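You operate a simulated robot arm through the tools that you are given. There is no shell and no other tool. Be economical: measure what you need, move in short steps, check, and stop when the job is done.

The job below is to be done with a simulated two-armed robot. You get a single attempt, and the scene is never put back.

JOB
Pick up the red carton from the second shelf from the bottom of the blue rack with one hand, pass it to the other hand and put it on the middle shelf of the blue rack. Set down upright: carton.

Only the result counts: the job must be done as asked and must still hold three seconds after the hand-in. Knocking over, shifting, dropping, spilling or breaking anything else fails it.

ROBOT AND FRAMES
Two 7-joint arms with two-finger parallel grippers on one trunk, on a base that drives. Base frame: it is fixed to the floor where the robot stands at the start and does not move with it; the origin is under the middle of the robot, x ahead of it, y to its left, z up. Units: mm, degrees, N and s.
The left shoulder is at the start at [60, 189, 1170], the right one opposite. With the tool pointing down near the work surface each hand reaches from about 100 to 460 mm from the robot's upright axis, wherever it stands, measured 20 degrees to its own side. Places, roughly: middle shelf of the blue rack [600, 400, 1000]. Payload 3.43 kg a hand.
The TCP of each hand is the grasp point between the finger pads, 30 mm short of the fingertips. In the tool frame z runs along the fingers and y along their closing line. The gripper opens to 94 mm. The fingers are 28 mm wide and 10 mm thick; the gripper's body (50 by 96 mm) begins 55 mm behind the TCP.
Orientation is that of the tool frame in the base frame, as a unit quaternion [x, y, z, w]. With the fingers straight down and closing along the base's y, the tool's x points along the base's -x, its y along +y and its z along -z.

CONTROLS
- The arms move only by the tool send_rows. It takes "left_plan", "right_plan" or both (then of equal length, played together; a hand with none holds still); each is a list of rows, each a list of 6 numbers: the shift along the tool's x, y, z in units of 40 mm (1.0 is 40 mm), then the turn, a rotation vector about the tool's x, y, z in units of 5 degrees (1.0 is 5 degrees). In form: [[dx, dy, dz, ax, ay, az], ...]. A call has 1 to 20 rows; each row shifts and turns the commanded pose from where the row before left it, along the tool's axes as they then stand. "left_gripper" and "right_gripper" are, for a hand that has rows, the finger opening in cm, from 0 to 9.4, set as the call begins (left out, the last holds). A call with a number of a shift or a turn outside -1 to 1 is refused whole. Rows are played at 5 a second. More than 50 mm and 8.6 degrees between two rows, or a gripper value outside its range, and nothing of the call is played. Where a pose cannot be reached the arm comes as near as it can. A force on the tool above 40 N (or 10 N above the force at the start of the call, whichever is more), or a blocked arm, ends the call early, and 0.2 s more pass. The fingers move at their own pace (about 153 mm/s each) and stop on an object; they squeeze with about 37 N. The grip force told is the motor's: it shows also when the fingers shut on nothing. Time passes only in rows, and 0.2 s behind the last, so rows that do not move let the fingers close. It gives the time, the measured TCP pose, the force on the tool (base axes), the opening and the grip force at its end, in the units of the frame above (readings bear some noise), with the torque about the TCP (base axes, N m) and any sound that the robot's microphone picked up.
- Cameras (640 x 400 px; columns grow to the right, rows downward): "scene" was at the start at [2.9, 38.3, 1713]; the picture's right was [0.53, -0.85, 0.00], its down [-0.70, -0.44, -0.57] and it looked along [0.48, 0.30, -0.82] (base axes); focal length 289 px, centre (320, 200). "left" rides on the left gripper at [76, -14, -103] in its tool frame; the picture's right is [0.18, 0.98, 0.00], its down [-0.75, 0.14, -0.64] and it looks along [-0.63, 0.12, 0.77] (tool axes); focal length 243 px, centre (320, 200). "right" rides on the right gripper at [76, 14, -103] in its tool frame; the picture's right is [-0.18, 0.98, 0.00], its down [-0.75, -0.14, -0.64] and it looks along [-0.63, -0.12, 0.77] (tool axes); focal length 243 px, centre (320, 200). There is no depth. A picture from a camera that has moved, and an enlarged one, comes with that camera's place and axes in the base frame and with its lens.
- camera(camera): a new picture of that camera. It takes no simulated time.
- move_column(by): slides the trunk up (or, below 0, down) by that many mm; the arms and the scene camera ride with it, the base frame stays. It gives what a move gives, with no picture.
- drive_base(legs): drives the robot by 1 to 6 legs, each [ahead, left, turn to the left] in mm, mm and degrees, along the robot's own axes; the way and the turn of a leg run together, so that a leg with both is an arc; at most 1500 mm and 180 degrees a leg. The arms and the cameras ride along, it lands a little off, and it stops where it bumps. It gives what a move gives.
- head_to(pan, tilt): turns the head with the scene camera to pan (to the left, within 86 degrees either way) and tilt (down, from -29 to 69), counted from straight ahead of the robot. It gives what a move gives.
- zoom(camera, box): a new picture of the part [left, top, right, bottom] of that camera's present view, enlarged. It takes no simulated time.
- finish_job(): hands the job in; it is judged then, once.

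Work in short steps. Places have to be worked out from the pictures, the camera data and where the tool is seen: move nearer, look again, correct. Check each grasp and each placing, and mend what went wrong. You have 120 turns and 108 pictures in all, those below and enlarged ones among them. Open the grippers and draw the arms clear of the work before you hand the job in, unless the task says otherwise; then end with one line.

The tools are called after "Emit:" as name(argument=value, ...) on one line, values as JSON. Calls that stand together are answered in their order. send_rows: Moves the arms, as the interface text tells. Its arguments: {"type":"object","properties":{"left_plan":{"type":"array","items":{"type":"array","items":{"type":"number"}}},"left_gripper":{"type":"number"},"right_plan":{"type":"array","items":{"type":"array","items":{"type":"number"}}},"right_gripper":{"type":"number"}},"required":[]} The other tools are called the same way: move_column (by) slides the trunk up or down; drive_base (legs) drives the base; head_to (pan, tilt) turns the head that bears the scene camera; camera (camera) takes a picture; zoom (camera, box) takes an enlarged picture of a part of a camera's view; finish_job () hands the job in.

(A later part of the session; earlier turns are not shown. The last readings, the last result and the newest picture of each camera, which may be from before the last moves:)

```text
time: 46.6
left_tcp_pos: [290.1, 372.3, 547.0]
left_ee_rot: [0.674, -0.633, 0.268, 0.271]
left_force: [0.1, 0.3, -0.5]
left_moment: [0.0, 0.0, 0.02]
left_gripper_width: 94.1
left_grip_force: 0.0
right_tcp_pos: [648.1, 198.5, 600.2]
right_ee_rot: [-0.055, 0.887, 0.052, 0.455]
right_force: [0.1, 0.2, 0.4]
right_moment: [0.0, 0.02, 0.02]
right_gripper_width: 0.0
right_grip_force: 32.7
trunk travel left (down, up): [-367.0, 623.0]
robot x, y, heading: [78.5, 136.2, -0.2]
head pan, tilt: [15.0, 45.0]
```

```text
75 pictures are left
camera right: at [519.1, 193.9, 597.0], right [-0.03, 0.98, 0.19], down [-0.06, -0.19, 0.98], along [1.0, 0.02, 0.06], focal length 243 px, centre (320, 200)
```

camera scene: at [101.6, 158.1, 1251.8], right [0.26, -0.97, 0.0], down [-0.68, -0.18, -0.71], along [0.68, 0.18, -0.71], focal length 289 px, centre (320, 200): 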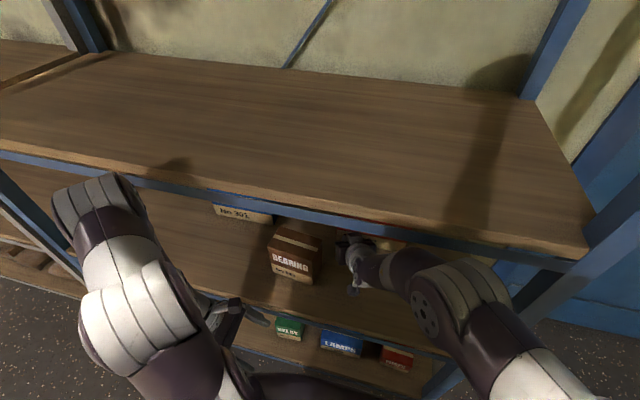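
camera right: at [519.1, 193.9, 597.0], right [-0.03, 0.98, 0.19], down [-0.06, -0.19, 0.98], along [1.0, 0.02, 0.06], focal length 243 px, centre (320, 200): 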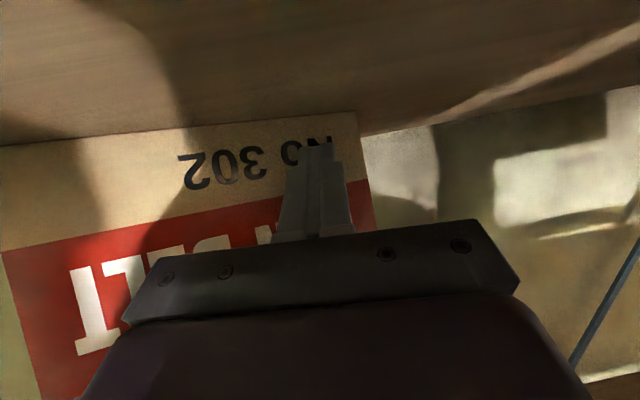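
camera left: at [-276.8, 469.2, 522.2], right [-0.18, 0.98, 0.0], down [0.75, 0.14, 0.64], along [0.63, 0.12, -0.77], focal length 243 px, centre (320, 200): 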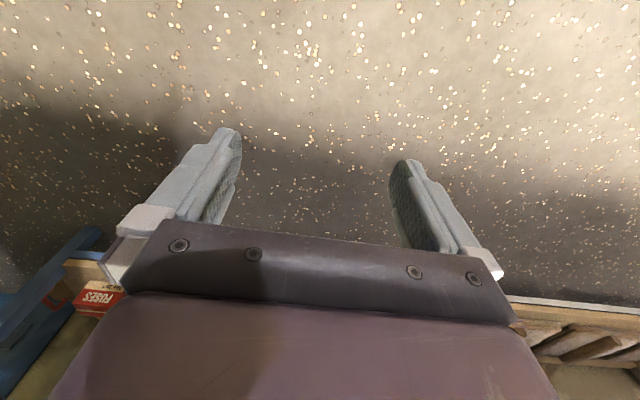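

Carton yawed ~18° with right end nearly fixed. Push 45 mm more.

Emit:
send_rows(right_plan=[[-0.217, -0.11, 0.3, 0, 0, 0], [-0.217, -0.11, 0.3, 0, 0, 0], [-0.217, -0.11, 0.3, 0, 0, 0]])

Emit:
camera(camera="right")

```text
time: 47.4
left_tcp_pos: [289.3, 371.8, 546.9]
left_ee_rot: [0.674, -0.634, 0.267, 0.27]
left_force: [-0.5, -0.5, 0.5]
left_moment: [-0.01, 0.02, 0.0]
left_gripper_width: 94.0
left_grip_force: 0.1
right_tcp_pos: [695.6, 189.6, 598.0]
right_ee_rot: [-0.054, 0.888, 0.052, 0.454]
right_force: [-0.7, -0.4, -0.2]
right_moment: [0.0, 0.06, 0.06]
right_gripper_width: 0.1
right_grip_force: 33.0
trunk travel left (down, up): [-367.0, 623.0]
robot x, y, heading: [81.4, 137.2, -0.1]
head pan, tilt: [15.0, 45.0]
```

```text
74 pictures are left
camera right: at [566.8, 186.0, 596.4], right [-0.03, 0.98, 0.19], down [-0.06, -0.19, 0.98], along [1.0, 0.02, 0.06], focal length 243 px, centre (320, 200)
```

right: 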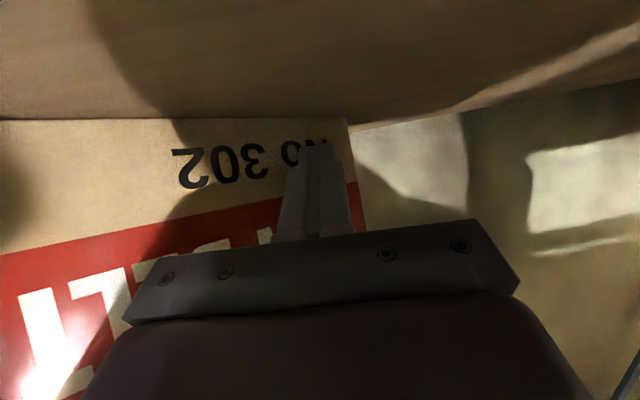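

Now ≈33° yawed (left end ≈(759,221), right end front corner ≈(652,58)). Retreat 120 mm, turn yaw 15° right, then move 185 mm right.

Emit:
send_rows(right_plan=[[0.434, 0.144, -0.6, 0, 0, 0], [0.434, 0.144, -0.6, 0, 0, 0], [0.434, 0.144, -0.6, 0, 0, 0], [0.434, 0.144, -0.6, 0, 0, 0], [0, 0, 0, 0.813, -0.042, 0.58], [0, 0, 0, 0.813, -0.042, 0.58], [0, 0, 0, 0.813, -0.042, 0.58]])

Emit:
camera(camera="right")

```text
time: 49.0
left_tcp_pos: [289.7, 372.3, 546.8]
left_ee_rot: [0.673, -0.634, 0.268, 0.27]
left_force: [-0.4, -0.5, 0.5]
left_moment: [0.0, -0.03, -0.01]
left_gripper_width: 94.0
left_grip_force: 0.0
right_tcp_pos: [573.7, 197.5, 598.4]
right_ee_rot: [0.061, 0.887, -0.008, 0.458]
right_force: [-0.3, 0.6, -0.4]
right_moment: [0.01, -0.01, -0.02]
right_gripper_width: 0.1
right_grip_force: 33.1
trunk travel left (down, up): [-367.0, 623.0]
robot x, y, heading: [78.6, 136.3, -0.4]
head pan, tilt: [15.0, 45.0]
```

```text
73 pictures are left
camera right: at [448.2, 226.7, 596.3], right [0.22, 0.96, 0.19], down [-0.11, -0.17, 0.98], along [0.97, -0.24, 0.06], focal length 243 px, centre (320, 200)
```

right: 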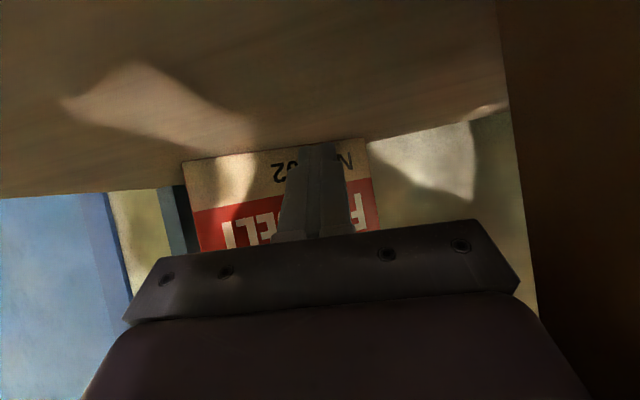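

Confirmed: right-front corner ≈(644,56). Move right 190 mm, then forward 64 mm so the tips lie just right of that corner.

Emit:
send_rows(right_plan=[[-0.096, -0.943, 0.067, 0, 0, 0], [-0.096, -0.943, 0.067, 0, 0, 0], [-0.096, -0.943, 0.067, 0, 0, 0], [-0.096, -0.943, 0.067, 0, 0, 0], [-0.096, -0.943, 0.067, 0, 0, 0], [-0.459, 0.093, 0.649, 0, 0, 0], [-0.459, 0.093, 0.649, 0, 0, 0]])

Emit:
camera(camera="right")

Emit:
camera(camera="scene")

```text
time: 50.6
left_tcp_pos: [290.0, 372.0, 547.2]
left_ee_rot: [0.674, -0.634, 0.267, 0.27]
left_force: [0.2, 0.3, -0.4]
left_moment: [0.02, 0.0, -0.03]
left_gripper_width: 93.9
left_grip_force: 0.0
right_tcp_pos: [639.3, 6.6, 599.0]
right_ee_rot: [0.062, 0.886, -0.008, 0.459]
right_force: [0.2, -0.2, -0.2]
right_moment: [0.02, -0.02, -0.01]
right_gripper_width: 0.1
right_grip_force: 33.4
trunk travel left (down, up): [-367.0, 623.0]
robot x, y, heading: [81.4, 137.6, 0.1]
head pan, tilt: [15.0, 45.0]
```

```text
72 pictures are left
camera right: at [513.8, 35.7, 597.5], right [0.22, 0.96, 0.19], down [-0.1, -0.17, 0.98], along [0.97, -0.24, 0.06], focal length 243 px, centre (320, 200)
```

right: 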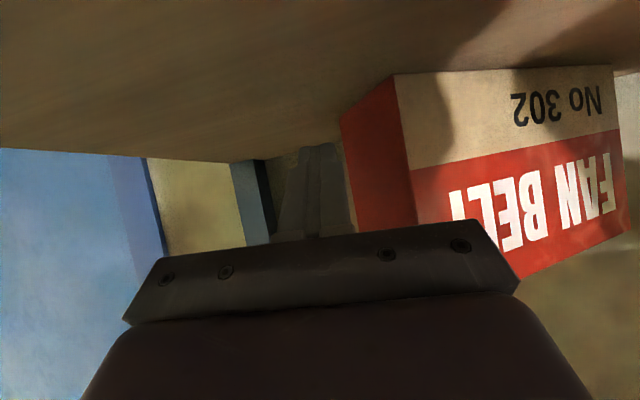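

```text
71 pictures are left
camera scene: at [100.9, 158.0, 1251.9], right [0.26, -0.97, 0.0], down [-0.68, -0.18, -0.71], along [0.68, 0.18, -0.71], focal length 289 px, centre (320, 200)
```

scene: 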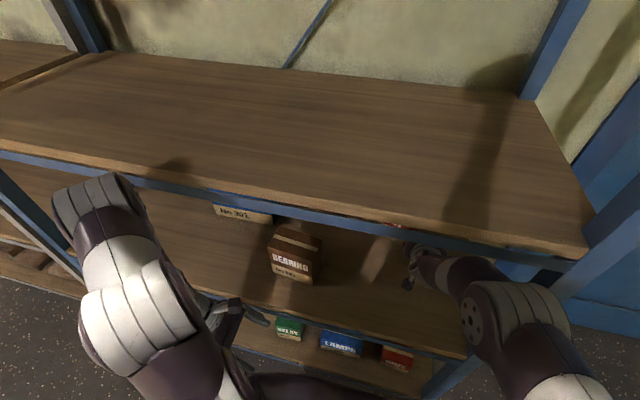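

Tips sit beside the right end near its front corner. Sweep left 75 mm to rotate further.

Emit:
send_rows(right_plan=[[0.046, 0.465, -0.033, 0, 0, 0], [0.046, 0.465, -0.033, 0, 0, 0], [0.046, 0.465, -0.033, 0, 0, 0], [0.046, 0.465, -0.033, 0, 0, 0]])

Emit:
camera(camera="right")

```text
time: 51.6
left_tcp_pos: [289.4, 371.6, 547.5]
left_ee_rot: [0.673, -0.634, 0.268, 0.271]
left_force: [0.3, -0.2, 0.1]
left_moment: [0.05, -0.02, 0.0]
left_gripper_width: 94.0
left_grip_force: 0.1
right_tcp_pos: [638.9, 82.9, 599.2]
right_ee_rot: [0.061, 0.887, -0.008, 0.458]
right_force: [0.3, -0.6, 0.0]
right_moment: [-0.04, 0.02, -0.04]
right_gripper_width: 0.0
right_grip_force: 33.3
trunk travel left (down, up): [-367.0, 623.0]
robot x, y, heading: [81.8, 136.8, -0.2]
head pan, tilt: [15.0, 45.0]
```

```text
70 pictures are left
camera right: at [513.7, 112.1, 597.5], right [0.22, 0.96, 0.19], down [-0.11, -0.17, 0.98], along [0.97, -0.24, 0.06], focal length 243 px, centre (320, 200)
```

right: 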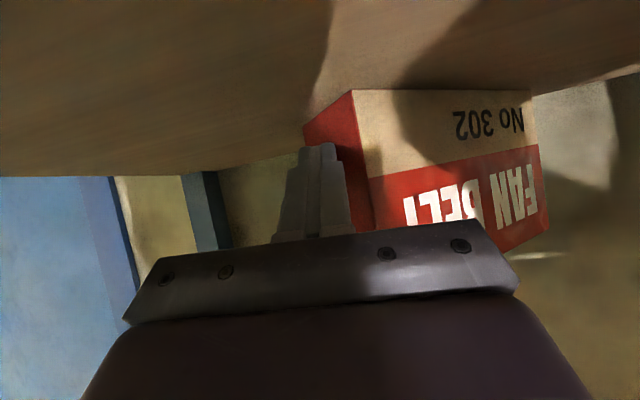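

Yaw ≈42°, near end ≈(675,86). Sweep another 40 mm left.

Emit:
send_rows(right_plan=[[0.046, 0.5, -0.033, 0, 0, 0], [0.046, 0.5, -0.033, 0, 0, 0]])

Emit:
camera(camera="right")

```text
time: 52.2
left_tcp_pos: [291.1, 372.2, 545.7]
left_ee_rot: [0.673, -0.634, 0.268, 0.27]
left_force: [-0.3, 0.2, 0.8]
left_moment: [0.02, -0.04, -0.01]
left_gripper_width: 94.1
left_grip_force: 0.0
right_tcp_pos: [637.8, 121.1, 597.7]
right_ee_rot: [0.062, 0.887, -0.008, 0.458]
right_force: [-0.7, -0.4, -0.2]
right_moment: [-0.03, 0.01, -0.02]
right_gripper_width: 0.1
right_grip_force: 33.1
trunk travel left (down, up): [-367.0, 623.0]
robot x, y, heading: [79.4, 136.3, 0.1]
head pan, tilt: [15.0, 45.0]
```

```text
69 pictures are left
camera right: at [512.9, 151.1, 596.3], right [0.22, 0.96, 0.19], down [-0.1, -0.17, 0.98], along [0.97, -0.24, 0.06], focal length 243 px, centre (320, 200)
```

right: 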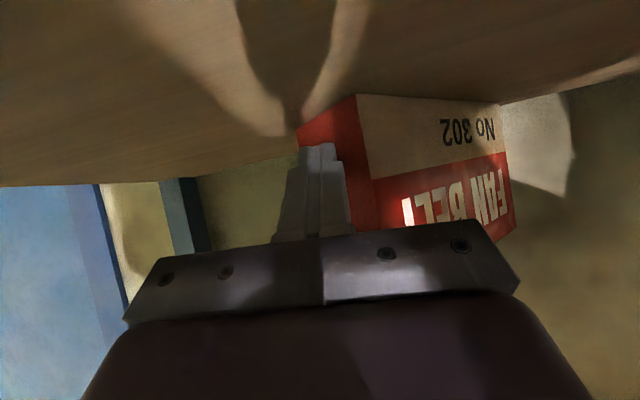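

Now ≈49°. One more 40 mm sweep.

Emit:
send_rows(right_plan=[[0.046, 0.5, -0.033, 0, 0, 0], [0.046, 0.5, -0.033, 0, 0, 0]])

Emit:
camera(camera="right")

```text
time: 52.8
left_tcp_pos: [289.4, 372.2, 547.4]
left_ee_rot: [0.674, -0.634, 0.268, 0.27]
left_force: [0.4, -0.1, -0.4]
left_moment: [0.02, 0.01, 0.0]
left_gripper_width: 94.1
left_grip_force: 0.0
right_tcp_pos: [638.2, 162.4, 598.1]
right_ee_rot: [0.061, 0.887, -0.008, 0.458]
right_force: [-3.8, -1.8, -1.7]
right_moment: [-0.06, 0.08, -0.06]
right_gripper_width: 0.4
right_grip_force: 33.1
trunk travel left (down, up): [-367.0, 623.0]
robot x, y, heading: [80.3, 136.3, 0.2]
head pan, tilt: [15.0, 45.0]
```

```text
68 pictures are left
camera right: at [512.4, 191.9, 596.4], right [0.22, 0.96, 0.19], down [-0.1, -0.17, 0.98], along [0.97, -0.24, 0.06], focal length 243 px, centre (320, 200)
```

right: 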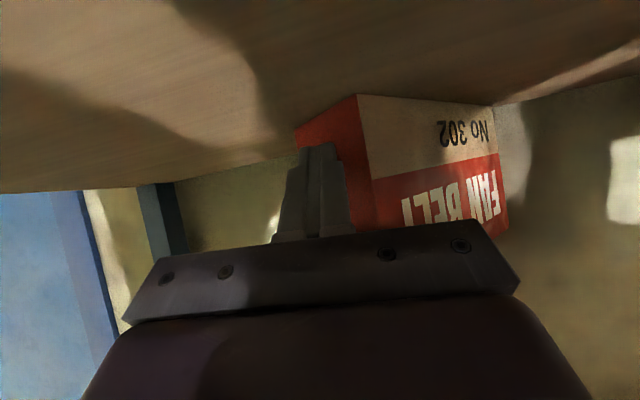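

Slight resistance now (far end probably at the wall); carton yawed ≈52°, near end centre ≈(678,163). Retreat out of the shelf and to the right, then turn the base left for a well-aligned approach.

Emit:
send_rows(right_plan=[[0, -0.3, 0, 0, 0, 0], [0.538, -0.109, -0.76, 0, 0, 0], [0.538, -0.109, -0.76, 0, 0, 0], [0.538, -0.109, -0.76, 0, 0, 0], [0.538, -0.109, -0.76, 0, 0, 0], [-0.2, -0.95, 0, 0, 0, 0], [-0.2, -0.95, 0, 0, 0, 0], [-0.2, -0.95, 0, 0, 0, 0], [-0.2, -0.9, 0, 0, 0, 0]])

Emit:
camera(camera="right")

Emit:
camera(camera="scene")

```text
time: 54.8
left_tcp_pos: [289.6, 372.1, 546.1]
left_ee_rot: [0.674, -0.634, 0.267, 0.27]
left_force: [0.4, 0.7, 0.1]
left_moment: [-0.03, -0.01, 0.01]
left_gripper_width: 93.7
left_grip_force: 0.0
right_tcp_pos: [497.4, 8.2, 623.8]
right_ee_rot: [0.062, 0.888, -0.012, 0.456]
right_force: [0.6, -0.7, 0.4]
right_moment: [0.02, 0.0, 0.0]
right_gripper_width: 0.0
right_grip_force: 32.8
right hand out of reach, approached as far as the arm can: row 9
trunk travel left (down, up): [-367.0, 623.0]
robot x, y, heading: [79.7, 140.2, -0.3]
head pan, tilt: [15.0, 45.0]
```

```text
67 pictures are left
camera right: at [372.7, 38.6, 621.0], right [0.22, 0.96, 0.18], down [-0.1, -0.16, 0.98], along [0.97, -0.24, 0.06], focal length 243 px, centre (320, 200)
```

right: 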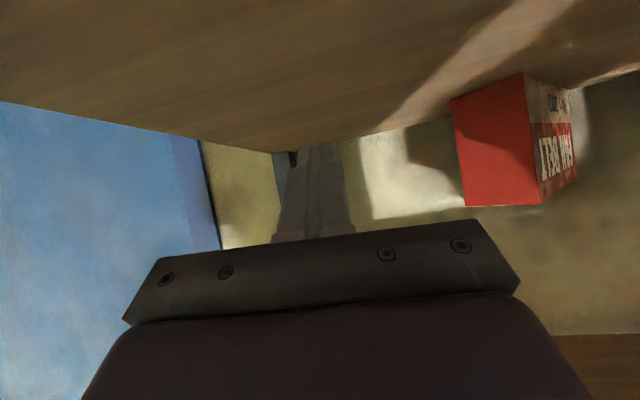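

```text
66 pictures are left
camera scene: at [100.6, 157.9, 1251.9], right [0.26, -0.97, 0.0], down [-0.68, -0.18, -0.71], along [0.68, 0.18, -0.71], focal length 289 px, centre (320, 200)
```

scene: 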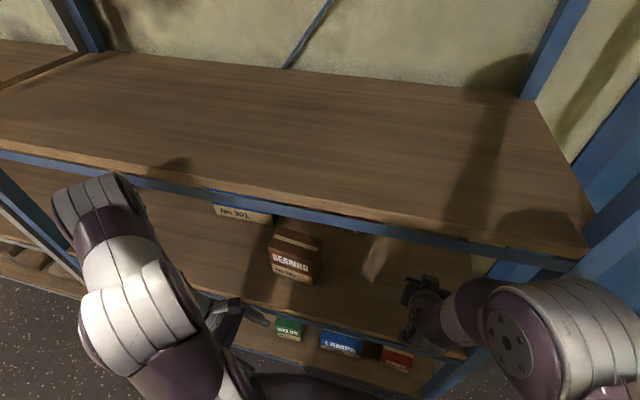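

Near end: centre ≈(681,166), long axis ≈33° left of forward. Back off 60 mm with an 18° left turn.

Emit:
drive_base(legs=[[-60, 0, 0], [0, 0, 18]])

Emit:
camera(camera="right")

Emit:
camera(camera="scene")

```text
time: 56.8
left_tcp_pos: [146.9, 425.2, 547.7]
left_ee_rot: [0.764, -0.522, 0.306, 0.225]
left_force: [-0.8, 0.4, -1.1]
left_moment: [0.01, -0.01, 0.0]
left_gripper_width: 94.1
left_grip_force: 0.1
right_tcp_pos: [456.4, 143.3, 622.7]
right_ee_rot: [-0.078, 0.886, 0.059, 0.453]
right_force: [0.2, 0.2, -0.6]
right_moment: [0.01, 0.0, 0.01]
right_gripper_width: 0.0
right_grip_force: 32.8
trunk travel left (down, up): [-367.0, 623.0]
robot x, y, heading: [23.4, 138.6, 17.5]
head pan, tilt: [15.0, 45.0]
```

```text
65 pictures are left
camera right: at [328.2, 134.1, 620.9], right [-0.08, 0.98, 0.18], down [-0.05, -0.19, 0.98], along [1.0, 0.07, 0.06], focal length 243 px, centre (320, 200)
```

right: 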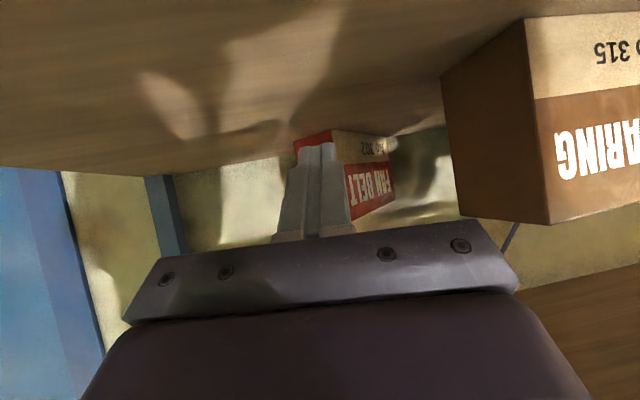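

```text
64 pictures are left
camera scene: at [32.5, 163.0, 1251.9], right [0.54, -0.84, 0.0], down [-0.59, -0.38, -0.71], along [0.59, 0.38, -0.71], focal length 289 px, centre (320, 200)
```

scene: 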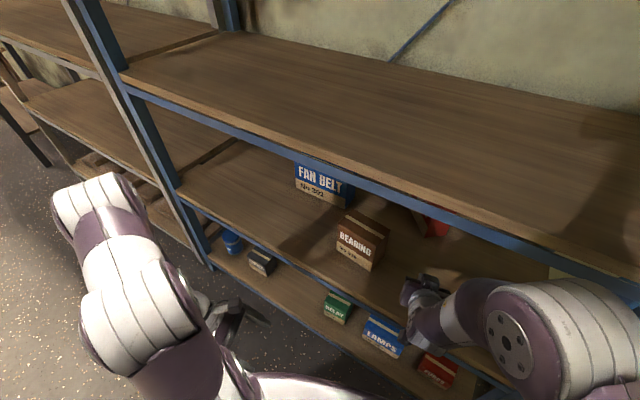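

Open the gripper, yaw the tool 20° left and pitch 10° flatter, in place.

Emit:
send_rows(right_plan=[[0, 0, 0, -0.812, 0.034, -0.582], [0, 0, 0, -0.812, 0.034, -0.582], [0, 0, 0, -0.812, 0.034, -0.582], [0, 0, 0, -0.812, 0.034, -0.582], [0, 0, 0, 0, -1, 0], [0, 0, 0, 0, -1, 0]], right_gripper=9.4)

Emit:
camera(camera="right")

```text
time: 58.2
left_tcp_pos: [147.3, 425.7, 546.9]
left_ee_rot: [0.764, -0.521, 0.307, 0.224]
left_force: [-0.6, -1.2, 0.2]
left_moment: [-0.04, -0.04, 0.0]
left_gripper_width: 94.0
left_grip_force: 0.0
right_tcp_pos: [478.3, 190.5, 642.3]
right_ee_rot: [-0.197, 0.827, 0.103, 0.516]
right_force: [0.8, 0.3, 0.3]
right_moment: [0.01, 0.02, 0.0]
right_gripper_width: 94.0
right_grip_force: 0.1
right hand out of reach, approached as far as the arm can: row 1, 2, 3, 4, 5, 6
trunk travel left (down, up): [-367.0, 623.0]
robot x, y, heading: [22.5, 134.2, 17.6]
head pan, tilt: [15.0, 45.0]
```

```text
63 pictures are left
camera right: at [360.5, 148.5, 618.1], right [-0.35, 0.93, 0.13], down [-0.17, -0.2, 0.96], along [0.92, 0.32, 0.23], focal length 243 px, centre (320, 200)
```

right: 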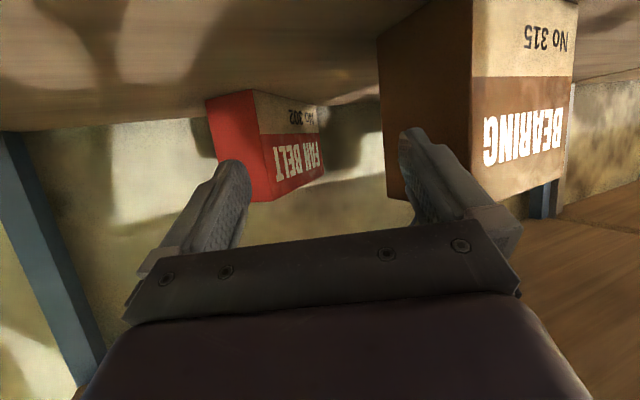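

The yaw landed at ≈25° with a small drift left; no contact. Move forward-right toward (560,120,630).

Emit:
send_rows(right_plan=[[-0.05, -0.82, 0.38, 0, 0, 0], [-0.05, -0.82, 0.38, 0, 0, 0], [-0.05, -0.82, 0.38, 0, 0, 0]])

Emit:
camera(camera="right")

```text
time: 59.0
left_tcp_pos: [146.9, 424.7, 546.4]
left_ee_rot: [0.764, -0.522, 0.307, 0.225]
left_force: [0.1, 0.4, 0.3]
left_moment: [0.02, -0.02, -0.02]
left_gripper_width: 93.9
left_grip_force: 0.0
right_tcp_pos: [502.5, 205.0, 633.0]
right_ee_rot: [-0.189, 0.828, 0.114, 0.516]
right_force: [0.7, -3.3, 2.2]
right_moment: [0.14, -0.03, -0.02]
right_gripper_width: 92.4
right_grip_force: 0.0
right hand out of reach, approached as far as the arm can: row 1, 2, 3
trunk travel left (down, up): [-367.0, 623.0]
robot x, y, heading: [22.8, 139.1, 17.7]
head pan, tilt: [15.0, 45.0]
```

```text
62 pictures are left
camera right: at [382.6, 164.7, 609.9], right [-0.35, 0.92, 0.16], down [-0.16, -0.23, 0.96], along [0.92, 0.31, 0.23], focal length 243 px, centre (320, 200)
```

right: 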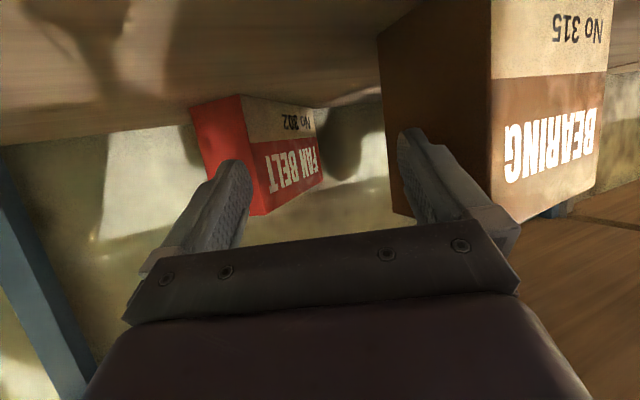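

The left finger just touches the bearing box (3 N). Move the whole robot 70 mm right (world −y) to get clear.

Emit:
drive_base(legs=[[-21, -67, 0]])

Emit:
camera(camera="right")

Emit:
camera(camera="scene")

```text
time: 60.0
left_tcp_pos: [147.1, 353.2, 547.1]
left_ee_rot: [0.764, -0.522, 0.306, 0.225]
left_force: [0.0, 0.1, 0.5]
left_moment: [-0.01, -0.02, -0.05]
left_gripper_width: 94.3
left_grip_force: 0.0
right_tcp_pos: [504.0, 133.9, 632.3]
right_ee_rot: [-0.188, 0.828, 0.113, 0.516]
right_force: [0.1, 0.9, 0.4]
right_moment: [0.01, 0.01, 0.0]
right_gripper_width: 94.2
right_grip_force: 0.1
trunk travel left (down, up): [-367.0, 623.0]
robot x, y, heading: [20.0, 68.6, 17.5]
head pan, tilt: [15.0, 45.0]
```

```text
61 pictures are left
camera right: at [383.2, 93.4, 609.8], right [-0.35, 0.92, 0.16], down [-0.16, -0.23, 0.96], along [0.92, 0.31, 0.23], focal length 243 px, centre (320, 200)
```

right: 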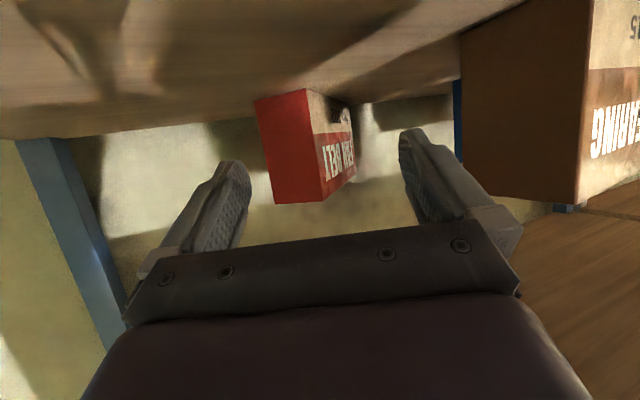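

```text
60 pictures are left
camera scene: at [33.2, 91.0, 1251.9], right [0.54, -0.84, 0.0], down [-0.59, -0.38, -0.71], along [0.59, 0.38, -0.71], focal length 289 px, centre (320, 200)
```

scene: 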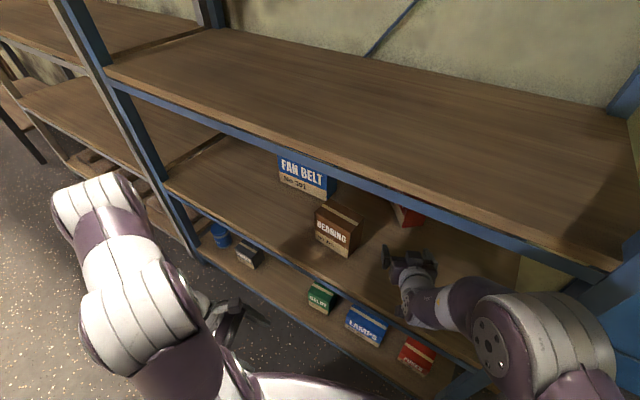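

Carton end now sits squarely between the fingers' directions: end centre ≈(679,167), axis ≈26° left, tool yaw ≈25°. Advance Δ(100,20,−10).

Emit:
send_rows(right_plan=[[-0.288, -0.205, 0.777, 0, 0, 0], [-0.288, -0.205, 0.777, 0, 0, 0], [-0.288, -0.205, 0.777, 0, 0, 0]])

Emit:
camera(camera="right")

```text
time: 60.8
left_tcp_pos: [147.8, 354.7, 547.2]
left_ee_rot: [0.764, -0.521, 0.307, 0.225]
left_force: [0.2, 0.4, 0.4]
left_moment: [0.0, -0.01, 0.01]
left_gripper_width: 94.3
left_grip_force: 0.1
right_tcp_pos: [594.2, 171.1, 622.3]
right_ee_rot: [-0.188, 0.83, 0.11, 0.514]
right_force: [-0.4, 0.3, -0.1]
right_moment: [0.0, 0.01, 0.0]
right_gripper_width: 94.0
right_grip_force: 0.0
right hand out of reach, approached as far as the arm can: row 1, 2
trunk travel left (down, up): [-367.0, 623.0]
robot x, y, heading: [18.8, 63.4, 17.8]
head pan, tilt: [15.0, 45.0]
```

```text
59 pictures are left
camera right: at [475.1, 130.3, 598.4], right [-0.34, 0.93, 0.15], down [-0.16, -0.22, 0.96], along [0.92, 0.31, 0.22], focal length 243 px, centre (320, 200)
```

right: 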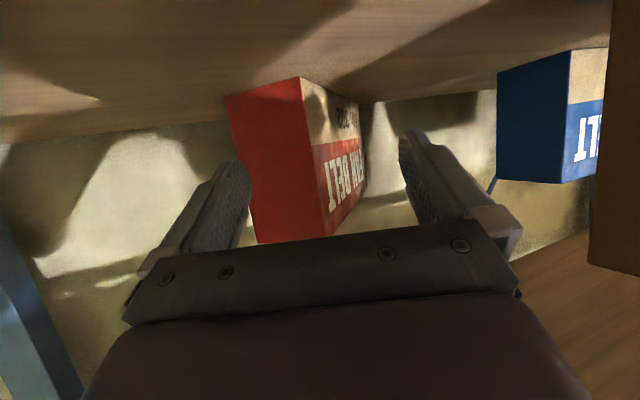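

Carton end centre ≈(675,164), axis ≈35° left. Use the base for the lateral correction: world Δ(40,−30).

Emit:
drive_base(legs=[[29, -41, 0]])

Emit:
send_rows(right_plan=[[0, 0, 0, -0.897, 0, -0.442], [0, 0, 0, -0.7, 0, -0.35]])

Emit:
camera(camera="right")

```text
time: 61.8
left_tcp_pos: [188.4, 325.0, 547.5]
left_ee_rot: [0.764, -0.521, 0.305, 0.226]
left_force: [0.3, 0.6, 0.5]
left_moment: [0.03, 0.06, -0.02]
left_gripper_width: 93.9
left_grip_force: 0.1
right_tcp_pos: [635.6, 140.2, 620.5]
right_ee_rot: [-0.187, 0.829, 0.11, 0.515]
right_force: [-0.3, 0.0, 0.6]
right_moment: [0.01, 0.01, 0.01]
right_gripper_width: 94.0
right_grip_force: 0.0
trunk travel left (down, up): [-367.0, 623.0]
robot x, y, heading: [60.8, 34.1, 17.5]
head pan, tilt: [15.0, 45.0]
```

```text
time: 62.4
left_tcp_pos: [187.6, 324.0, 547.3]
left_ee_rot: [0.764, -0.522, 0.306, 0.225]
left_force: [0.5, -0.4, -0.2]
left_moment: [0.01, 0.02, -0.02]
left_gripper_width: 94.1
left_grip_force: 0.1
right_tcp_pos: [636.1, 140.3, 621.3]
right_ee_rot: [-0.187, 0.829, 0.11, 0.516]
right_force: [0.0, 0.4, 0.9]
right_moment: [0.03, 0.01, 0.0]
right_gripper_width: 94.2
right_grip_force: 0.1
right hand out of reach, approached as far as the arm can: row 1, 2
trunk travel left (down, up): [-367.0, 623.0]
robot x, y, heading: [61.3, 34.7, 17.8]
head pan, tilt: [15.0, 45.0]
```

```text
58 pictures are left
camera right: at [515.6, 99.8, 599.0], right [-0.34, 0.93, 0.15], down [-0.16, -0.22, 0.96], along [0.92, 0.31, 0.23], focal length 243 px, centre (320, 200)
```

right: 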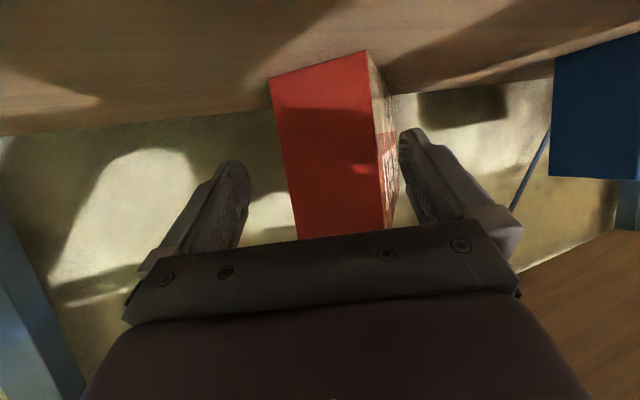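

Fingers straddle the end. Advance ~68 mm along the tool's horizontal direction.

Emit:
send_rows(right_plan=[[-0.207, 0.03, 0.533, 0, 0, 0], [-0.207, 0.03, 0.533, 0, 0, 0], [-0.207, 0.03, 0.533, 0, 0, 0]])

Emit:
camera(camera="right")

```text
time: 63.1
left_tcp_pos: [187.0, 324.1, 546.6]
left_ee_rot: [0.764, -0.522, 0.305, 0.225]
left_force: [-0.2, 0.8, -0.7]
left_moment: [0.0, 0.06, -0.03]
left_gripper_width: 94.2
left_grip_force: 0.1
right_tcp_pos: [696.2, 173.2, 614.2]
right_ee_rot: [-0.187, 0.828, 0.11, 0.516]
right_force: [-9.1, -0.3, 4.3]
right_moment: [0.26, 0.04, 0.58]
right_gripper_width: 94.1
right_grip_force: 0.2
trunk travel left (down, up): [-367.0, 623.0]
robot x, y, heading: [55.5, 37.2, 17.7]
head pan, tilt: [15.0, 45.0]
```

```text
57 pictures are left
camera right: at [577.0, 133.5, 591.9], right [-0.34, 0.93, 0.15], down [-0.16, -0.22, 0.96], along [0.92, 0.31, 0.23], focal length 243 px, centre (320, 200)
```

right: 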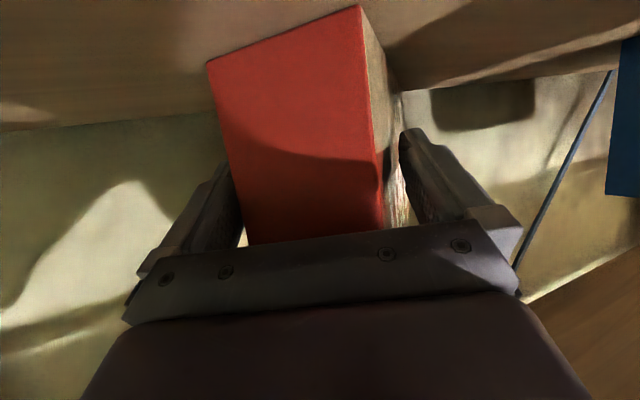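

Contact force 9 N (body against the near corner); carton straddled. Close the gripper.

Emit:
send_rows(right_plan=[[0, 0, -0.1, 0, 0, 0], [0, 0, 0, 0, 0, 0], [0, 0, 0, 0, 0, 0], [0, 0, 0, 0, 0, 0], [0, 0, 0, 0, 0, 0]], right_gripper=0)

Emit:
camera(camera="right")

```text
time: 64.3
left_tcp_pos: [186.9, 324.8, 546.0]
left_ee_rot: [0.764, -0.521, 0.307, 0.225]
left_force: [0.2, -0.6, -0.5]
left_moment: [-0.02, 0.01, -0.04]
left_gripper_width: 93.9
left_grip_force: 0.1
right_tcp_pos: [692.3, 173.7, 616.1]
right_ee_rot: [-0.189, 0.829, 0.11, 0.515]
right_force: [-10.9, 3.2, -1.2]
right_moment: [-0.11, 0.37, 1.55]
right_gripper_width: 86.8
right_grip_force: 37.2
trunk travel left (down, up): [-367.0, 623.0]
robot x, y, heading: [60.5, 33.4, 17.9]
head pan, tilt: [15.0, 45.0]
```

```text
56 pictures are left
camera right: at [572.0, 132.3, 593.1], right [-0.35, 0.93, 0.15], down [-0.16, -0.22, 0.96], along [0.92, 0.31, 0.22], focal length 243 px, centre (320, 200)
```

right: 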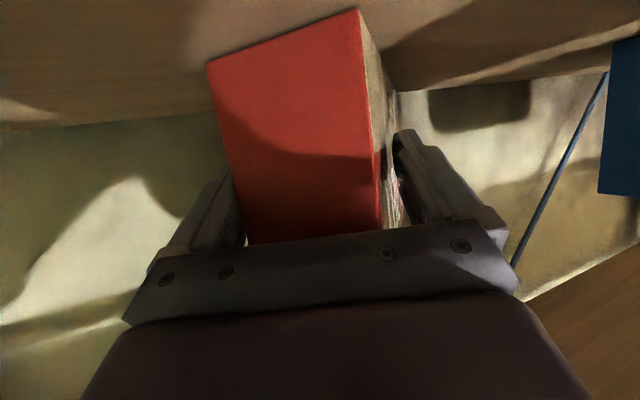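

Grip is diagonal (86.8 mm, 1.5 Nm): the carton is wedged against hand/wall. Ease back 30 mm while gripping so it can align.

Emit:
send_rows(right_plan=[[0.165, 0, -0.335, 0, 0, 0], [0.165, 0, -0.335, 0, 0, 0], [0, 0, 0, 0, 0, 0], [0, 0, 0, 0, 0, 0]])

Emit:
camera(camera="right")

```text
time: 65.3
left_tcp_pos: [188.6, 325.1, 547.2]
left_ee_rot: [0.764, -0.522, 0.307, 0.224]
left_force: [1.1, -0.1, -0.2]
left_moment: [0.0, -0.04, 0.01]
left_gripper_width: 93.8
left_grip_force: 0.2
right_tcp_pos: [667.2, 158.6, 618.3]
right_ee_rot: [-0.187, 0.828, 0.11, 0.517]
right_force: [0.3, -0.2, 0.1]
right_moment: [0.32, -0.35, -0.03]
right_gripper_width: 75.8
right_grip_force: 36.8
trunk travel left (down, up): [-367.0, 623.0]
robot x, y, heading: [61.3, 34.2, 17.6]
head pan, tilt: [15.0, 45.0]
```

```text
55 pictures are left
camera right: at [546.9, 118.2, 594.5], right [-0.34, 0.93, 0.16], down [-0.16, -0.22, 0.96], along [0.92, 0.3, 0.23], focal length 243 px, centre (320, 200)
```

right: 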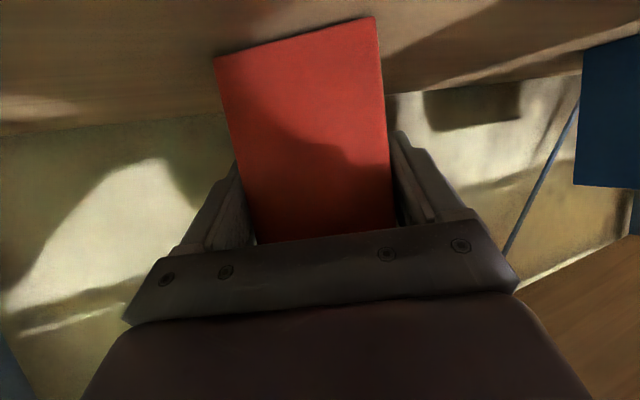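

Aligned: 75.8 mm flush grip. Lift 20 mm with the trunk and check.

Emit:
move_column(by=20)

Emit:
camera(camera="right")

```text
time: 66.0
left_tcp_pos: [187.6, 323.7, 567.0]
left_ee_rot: [0.764, -0.522, 0.305, 0.225]
left_force: [0.2, -0.5, 0.0]
left_moment: [-0.01, -0.01, 0.02]
left_gripper_width: 93.9
left_grip_force: 0.0
right_tcp_pos: [666.8, 159.0, 637.0]
right_ee_rot: [-0.187, 0.829, 0.11, 0.516]
right_force: [1.3, 0.0, -3.8]
right_moment: [-0.11, 0.27, -0.01]
right_gripper_width: 75.8
right_grip_force: 36.9
trunk travel left (down, up): [-387.0, 603.0]
robot x, y, heading: [57.9, 34.2, 17.8]
head pan, tilt: [15.0, 45.0]
```

```text
54 pictures are left
camera right: at [546.5, 118.1, 613.2], right [-0.34, 0.93, 0.15], down [-0.16, -0.22, 0.96], along [0.93, 0.31, 0.23], focal length 243 px, centre (320, 200)
```

right: 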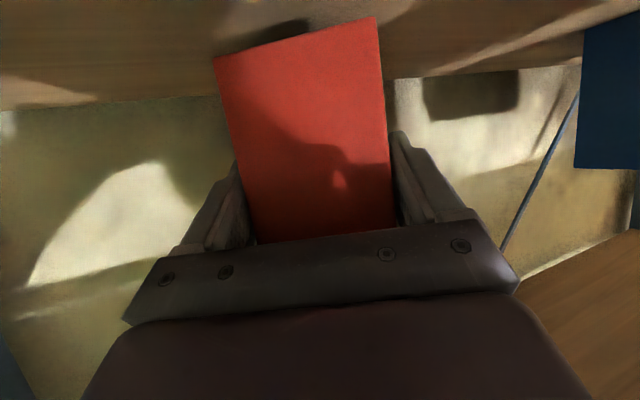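

Held: ~3.8 N weight, no slip. Lift 25 mm more, shift 45 mm right to clear the bearing box, then back straight out.

Emit:
move_column(by=25)

Emit:
drive_base(legs=[[-23, -40, 0]])

Emit:
camera(camera="right")

Emit:
camera(camera="scene")

```text
time: 66.7
left_tcp_pos: [188.5, 324.5, 591.8]
left_ee_rot: [0.764, -0.521, 0.306, 0.225]
left_force: [-0.6, 0.9, 0.8]
left_moment: [0.02, -0.04, 0.01]
left_gripper_width: 93.9
left_grip_force: 0.1
right_tcp_pos: [665.9, 158.2, 661.8]
right_ee_rot: [-0.187, 0.829, 0.11, 0.515]
right_force: [-0.4, 0.0, -3.6]
right_moment: [-0.11, 0.28, 0.02]
right_gripper_width: 75.5
right_grip_force: 36.7
trunk travel left (down, up): [-412.0, 578.0]
robot x, y, heading: [60.4, 32.9, 17.6]
head pan, tilt: [15.0, 45.0]
```

```text
time: 67.6
left_tcp_pos: [178.5, 277.4, 591.7]
left_ee_rot: [0.764, -0.521, 0.307, 0.224]
left_force: [-0.4, 0.3, 0.9]
left_moment: [0.03, -0.03, 0.01]
left_gripper_width: 94.1
left_grip_force: 0.1
right_tcp_pos: [656.9, 112.5, 661.9]
right_ee_rot: [-0.187, 0.829, 0.111, 0.516]
right_force: [-0.6, -0.3, -3.5]
right_moment: [-0.12, 0.24, -0.01]
right_gripper_width: 75.8
right_grip_force: 37.5
trunk travel left (down, up): [-412.0, 578.0]
robot x, y, heading: [50.8, -10.9, 17.8]
head pan, tilt: [15.0, 45.0]
```

```text
53 pictures are left
camera right: at [536.8, 72.2, 638.8], right [-0.34, 0.93, 0.16], down [-0.16, -0.22, 0.96], along [0.92, 0.31, 0.23], focal length 243 px, centre (320, 200)
```

right: 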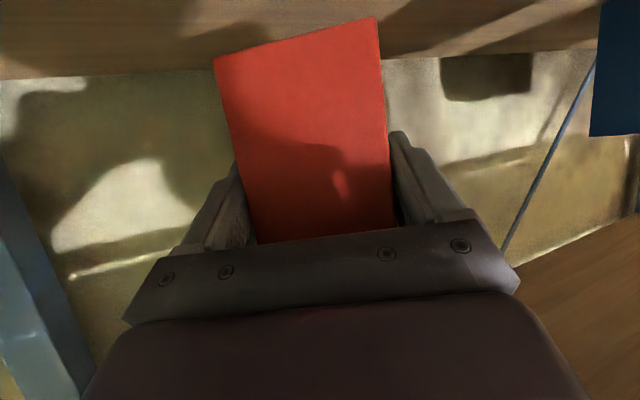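

```text
52 pictures are left
camera scene: at [64.4, 15.0, 1296.9], right [0.54, -0.84, 0.0], down [-0.59, -0.38, -0.71], along [0.59, 0.38, -0.71], focal length 289 px, centre (320, 200)
```

scene: 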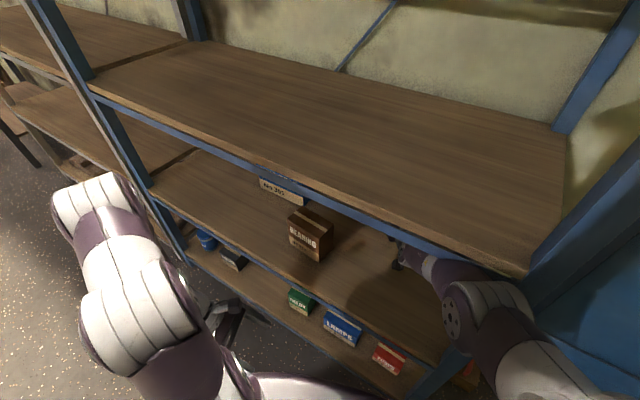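

Clear laterally (carton's left-most ≈ y 220 vs bearing 265). Back straight out 450 mm along −x.

Emit:
drive_base(legs=[[-428, 137, 0]])

Emit:
head_to(pan=-10, tilt=40)

Emit:
camera(camera="scene")

```text
time: 70.4
left_tcp_pos: [-270.8, 278.3, 592.7]
left_ee_rot: [0.761, -0.526, 0.305, 0.226]
left_force: [-0.6, -0.1, 0.6]
left_moment: [0.0, 0.0, 0.0]
left_gripper_width: 94.0
left_grip_force: 0.1
right_tcp_pos: [206.6, 107.2, 661.7]
right_ee_rot: [-0.182, 0.83, 0.107, 0.516]
right_force: [0.5, 0.0, -3.0]
right_moment: [-0.17, 0.26, 0.0]
right_gripper_width: 75.5
right_grip_force: 36.9
trunk travel left (down, up): [-412.0, 578.0]
robot x, y, heading: [-397.8, -7.6, 17.0]
head pan, tilt: [15.0, 45.0]
```

```text
time: 71.3
left_tcp_pos: [-270.2, 278.1, 590.5]
left_ee_rot: [0.762, -0.526, 0.305, 0.226]
left_force: [-0.4, 0.0, -0.7]
left_moment: [0.01, -0.02, 0.03]
left_gripper_width: 94.1
left_grip_force: 0.0
right_tcp_pos: [206.0, 106.7, 662.1]
right_ee_rot: [-0.183, 0.83, 0.108, 0.515]
right_force: [-0.4, 0.2, -2.8]
right_moment: [-0.15, 0.26, 0.04]
right_gripper_width: 75.7
right_grip_force: 36.8
trunk travel left (down, up): [-412.0, 578.0]
robot x, y, heading: [-401.5, -7.7, 17.1]
head pan, tilt: [-10.0, 40.0]
```

```text
51 pictures are left
camera scene: at [-371.2, -15.5, 1304.1], right [0.12, -0.99, 0.0], down [-0.64, -0.08, -0.77], along [0.76, 0.1, -0.64], focal length 289 px, centre (320, 200)
```

scene: 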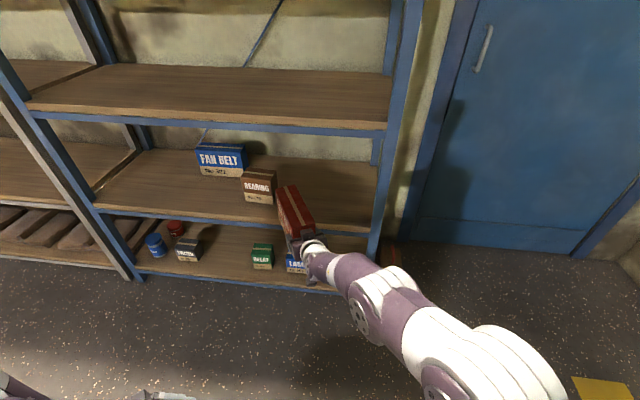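

Carton firmly held and out of the rack. Back off another 200 mm and straighten the heading, giving room for a handover where the left hand grips the top edge (tool pitched 30° forward from vertical).

Emit:
drive_base(legs=[[-191, 59, 0], [0, 0, -17]])

Emit:
send_rows(left_plan=[[0, 0, -0.5, 0, -1, 0], [0, 0, -0.5, 0, -1, 0], [0, 0, -0.5, 0, -1, 0], [0, 0, -0.5, 0, -1, 0], [0, 0, 0, 0, -1, 0], [0, 0, 0, 0, -1, 0], [0, 0, 0, 0, -1, 0], [0, 0, 0, 0, -1, 0], [0, 0, 0, 0, -1, 0]])

Emit:
camera(camera="scene")

```text
time: 73.8
left_tcp_pos: [-396.5, 229.3, 591.6]
left_ee_rot: [0.678, -0.629, 0.27, 0.268]
left_force: [-0.4, 0.0, 0.8]
left_moment: [-0.01, 0.0, 0.02]
left_gripper_width: 93.8
left_grip_force: 0.0
right_tcp_pos: [10.9, -68.5, 661.2]
right_ee_rot: [-0.063, 0.847, 0.033, 0.527]
right_force: [0.3, -0.6, -3.8]
right_moment: [-0.06, 0.31, -0.01]
right_gripper_width: 75.3
right_grip_force: 36.9
trunk travel left (down, up): [-412.0, 578.0]
robot x, y, heading: [-603.1, -6.0, 0.7]
head pan, tilt: [-10.0, 40.0]
```

```text
time: 75.8
left_tcp_pos: [-398.2, 279.0, 656.2]
left_ee_rot: [0.729, -0.684, -0.011, 0.005]
left_force: [0.4, -0.6, 0.8]
left_moment: [0.01, 0.0, 0.02]
left_gripper_width: 93.9
left_grip_force: 0.0
right_tcp_pos: [11.1, -68.3, 661.0]
right_ee_rot: [-0.062, 0.848, 0.033, 0.526]
right_force: [-0.3, -0.3, -3.3]
right_moment: [-0.07, 0.27, 0.01]
right_gripper_width: 75.0
right_grip_force: 36.1
trunk travel left (down, up): [-412.0, 578.0]
robot x, y, heading: [-601.8, -7.6, 0.7]
head pan, tilt: [-10.0, 40.0]
```

```text
50 pictures are left
camera scene: at [-577.5, -22.3, 1304.1], right [-0.16, -0.99, 0.0], down [-0.63, 0.1, -0.77], along [0.76, -0.12, -0.64], focal length 289 px, centre (320, 200)
```

scene: 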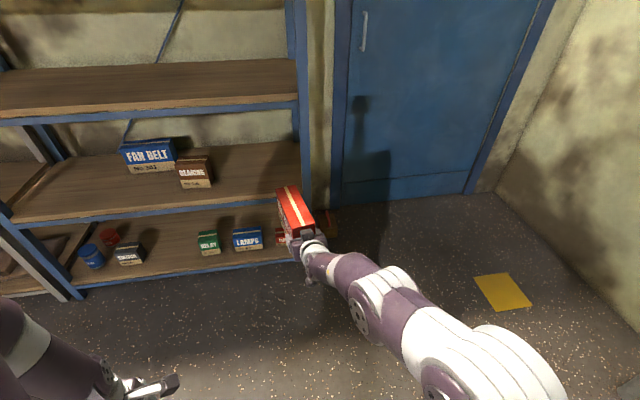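

Left back to vertical. Now yaw it back to its natural roll (17 rows), while the right hand brings the carton nearer: Δ(−165,+80,−40).

Emit:
send_rows(left_plan=[[0, 0, 0, 0, 0, 1], [0, 0, 0, 0, 0, 1], [0, 0, 0, 0, 0, 1], [0, 0, 0, 0, 0, 1], [0, 0, 0, 0, 0, 1], [0, 0, 0, 0, 0, 1], [0, 0, 0, 0, 0, 1], [0, 0, 0, 0, 0, 1], [0, 0, 0, 0, 0, 1], [0, 0, 0, 0, 0, 1], [0, 0, 0, 0, 0, 1], [0, 0, 0, 0, 0, 1], [0, 0, 0, 0, 0, 1], [0, 0, 0, 0, 0, 1], [0, 0, 0, 0, 0, 1], [0, 0, 0, 0, 0, 1], [0, 0, 0, 0, 0, 1]], right_plan=[[0.257, 0.257, -0.297, 0, 0, 0], [0.257, 0.257, -0.297, 0, 0, 0], [0.257, 0.257, -0.297, 0, 0, 0], [0.257, 0.257, -0.297, 0, 0, 0], [0.257, 0.257, -0.297, 0, 0, 0], [0.257, 0.257, -0.297, 0, 0, 0], [0.257, 0.257, -0.297, 0, 0, 0], [0.257, 0.257, -0.297, 0, 0, 0], [0.257, 0.257, -0.297, 0, 0, 0], [0.257, 0.257, -0.297, 0, 0, 0], [0, 0, 0, 0, 0, 0], [0, 0, 0, 0, 0, 0], [0, 0, 0, 0, 0, 0], [0, 0, 0, 0, 0, 0], [0, 0, 0, 0, 0, 0], [0, 0, 0, 0, 0, 0], [0, 0, 0, 0, 0, 0]])

Emit:
head_to(pan=5, tilt=50)

Emit:
camera(camera="scene")

```text
time: 79.4
left_tcp_pos: [-398.1, 277.5, 654.1]
left_ee_rot: [-0.074, 0.997, 0.004, -0.012]
left_force: [0.4, 0.2, 0.5]
left_moment: [-0.02, -0.02, 0.03]
left_gripper_width: 93.9
left_grip_force: 0.0
right_tcp_pos: [-155.0, 10.8, 620.6]
right_ee_rot: [-0.061, 0.848, 0.032, 0.526]
right_force: [0.1, 0.5, -3.8]
right_moment: [-0.01, 0.26, 0.03]
right_gripper_width: 74.9
right_grip_force: 36.7
trunk travel left (down, up): [-412.0, 578.0]
robot x, y, heading: [-604.6, -7.9, 0.9]
head pan, tilt: [-10.0, 40.0]
```

```text
time: 80.2
left_tcp_pos: [-398.1, 278.3, 653.8]
left_ee_rot: [-0.075, 0.997, 0.004, -0.012]
left_force: [0.0, -0.4, 0.7]
left_moment: [0.02, -0.03, -0.03]
left_gripper_width: 93.9
left_grip_force: 0.1
right_tcp_pos: [-154.7, 11.4, 620.7]
right_ee_rot: [-0.061, 0.848, 0.032, 0.526]
right_force: [-0.3, -0.1, -3.8]
right_moment: [-0.04, 0.29, 0.0]
right_gripper_width: 74.8
right_grip_force: 36.9
trunk travel left (down, up): [-412.0, 578.0]
robot x, y, heading: [-605.5, -6.3, 0.6]
head pan, tilt: [5.0, 50.0]
```

```text
49 pictures are left
camera scene: at [-584.9, -0.7, 1290.0], right [0.1, -1.0, 0.0], down [-0.76, -0.07, -0.64], along [0.64, 0.06, -0.77], focal length 289 px, centre (320, 200)
```

scene: 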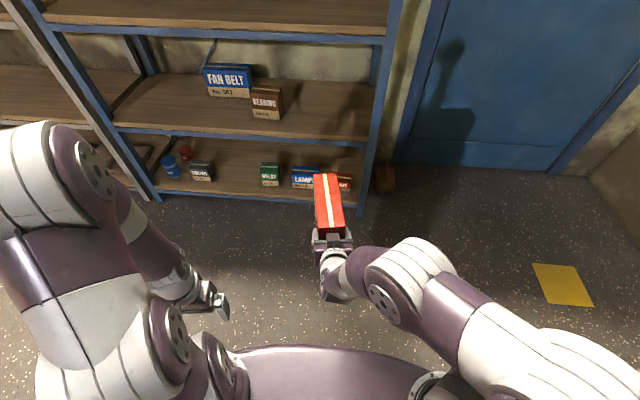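

Zoom on the held carton to measure its pose.

Emit:
zoom(camera="scene", box=[280, 160, 380, 310])

```text
2.67 times, centred on (330, 235) of scene
camera zoom: at [-584.9, -0.7, 1290.0], right [0.1, -1.0, 0.0], down [-0.76, -0.07, -0.64], along [0.64, 0.06, -0.77], focal length 770 px, centre (293, 107)
```

zoom: 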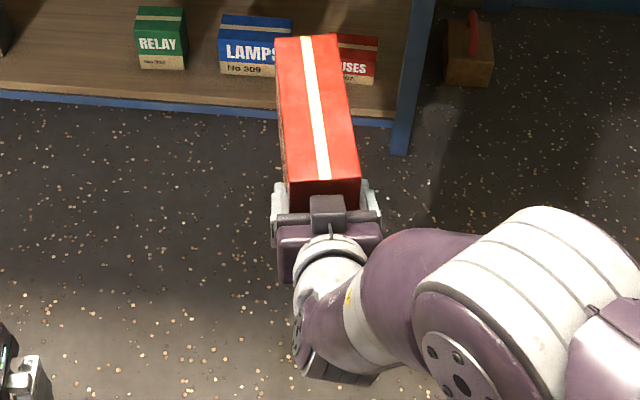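

Carton level, yaw ≈9°, near end ~18 mm behind the right TCP. Pitch the left tool 35° forward (7 rows), then move up/forward to about (−200,200,830).

Emit:
send_rows(left_plan=[[0, 0, 0, 0, -1, 0], [0, 0, 0, 0, -1, 0], [0, 0, 0, 0, -1, 0], [0, 0, 0, 0, -1, 0], [0, 0, 0, 0, -1, 0], [0, 0, 0, 0, -1, 0], [0, 0, 0, 0, -1, 0], [-0.9, -0.381, -0.138, 0, 0, 0], [-0.9, -0.381, -0.138, 0, 0, 0], [-0.9, -0.381, -0.138, 0, 0, 0], [-0.9, -0.381, -0.138, 0, 0, 0], [-0.9, -0.381, -0.138, 0, 0, 0], [-0.9, -0.381, -0.138, 0, 0, 0], [-0.9, -0.381, -0.138, 0, 0, 0]])

Emit:
camera(camera="scene")

Emit:
camera(camera="left")

```text
time: 80.9
left_tcp_pos: [-394.1, 281.5, 656.8]
left_ee_rot: [-0.073, 0.994, 0.013, 0.085]
left_force: [0.1, 1.3, -0.1]
left_moment: [-0.11, 0.11, -0.06]
left_gripper_width: 94.0
left_grip_force: 0.1
left hand out of reach, approached as far as the arm can: row 3
right_tcp_pos: [-154.0, 10.3, 619.4]
right_ee_rot: [-0.063, 0.849, 0.032, 0.524]
right_force: [0.1, 0.1, -3.9]
right_moment: [-0.07, 0.31, -0.01]
right_gripper_width: 74.7
right_grip_force: 37.2
trunk travel left (down, up): [-412.0, 578.0]
robot x, y, heading: [-604.6, -5.9, 0.6]
head pan, tilt: [5.0, 50.0]
stopped in row 3 (left hand): the force on the tool passed its limit (the readings are from after the stop); the commanded pose is now the measured one
```

```text
47 pictures are left
camera scene: at [-584.5, -0.4, 1289.9], right [0.1, -1.0, 0.0], down [-0.76, -0.08, -0.64], along [0.64, 0.06, -0.77], focal length 289 px, centre (320, 200)
```

scene: 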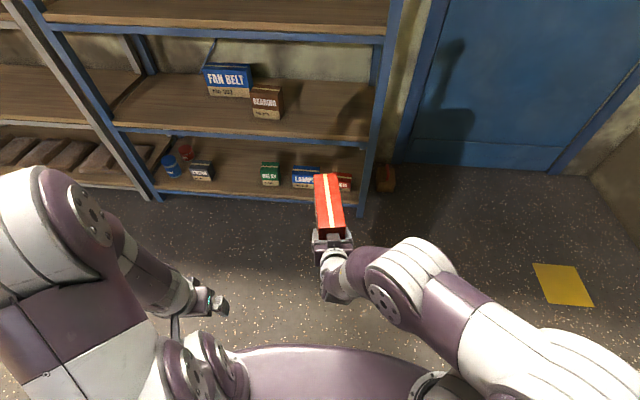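

```text
46 pictures are left
camera left: at [-482.0, 252.5, 745.7], right [-0.33, 0.95, -0.02], down [0.61, 0.22, 0.76], along [0.72, 0.24, -0.65], focal length 243 px, centre (320, 200)
```

left: 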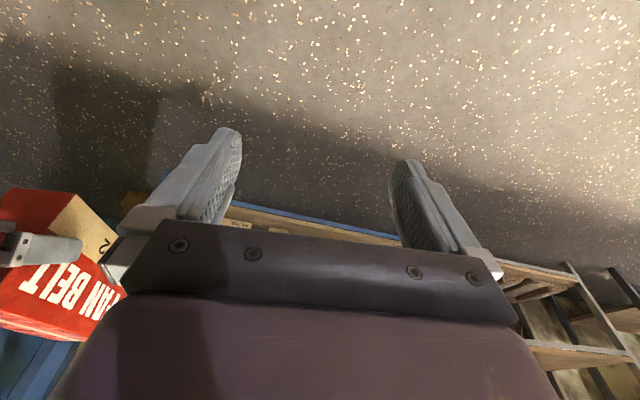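

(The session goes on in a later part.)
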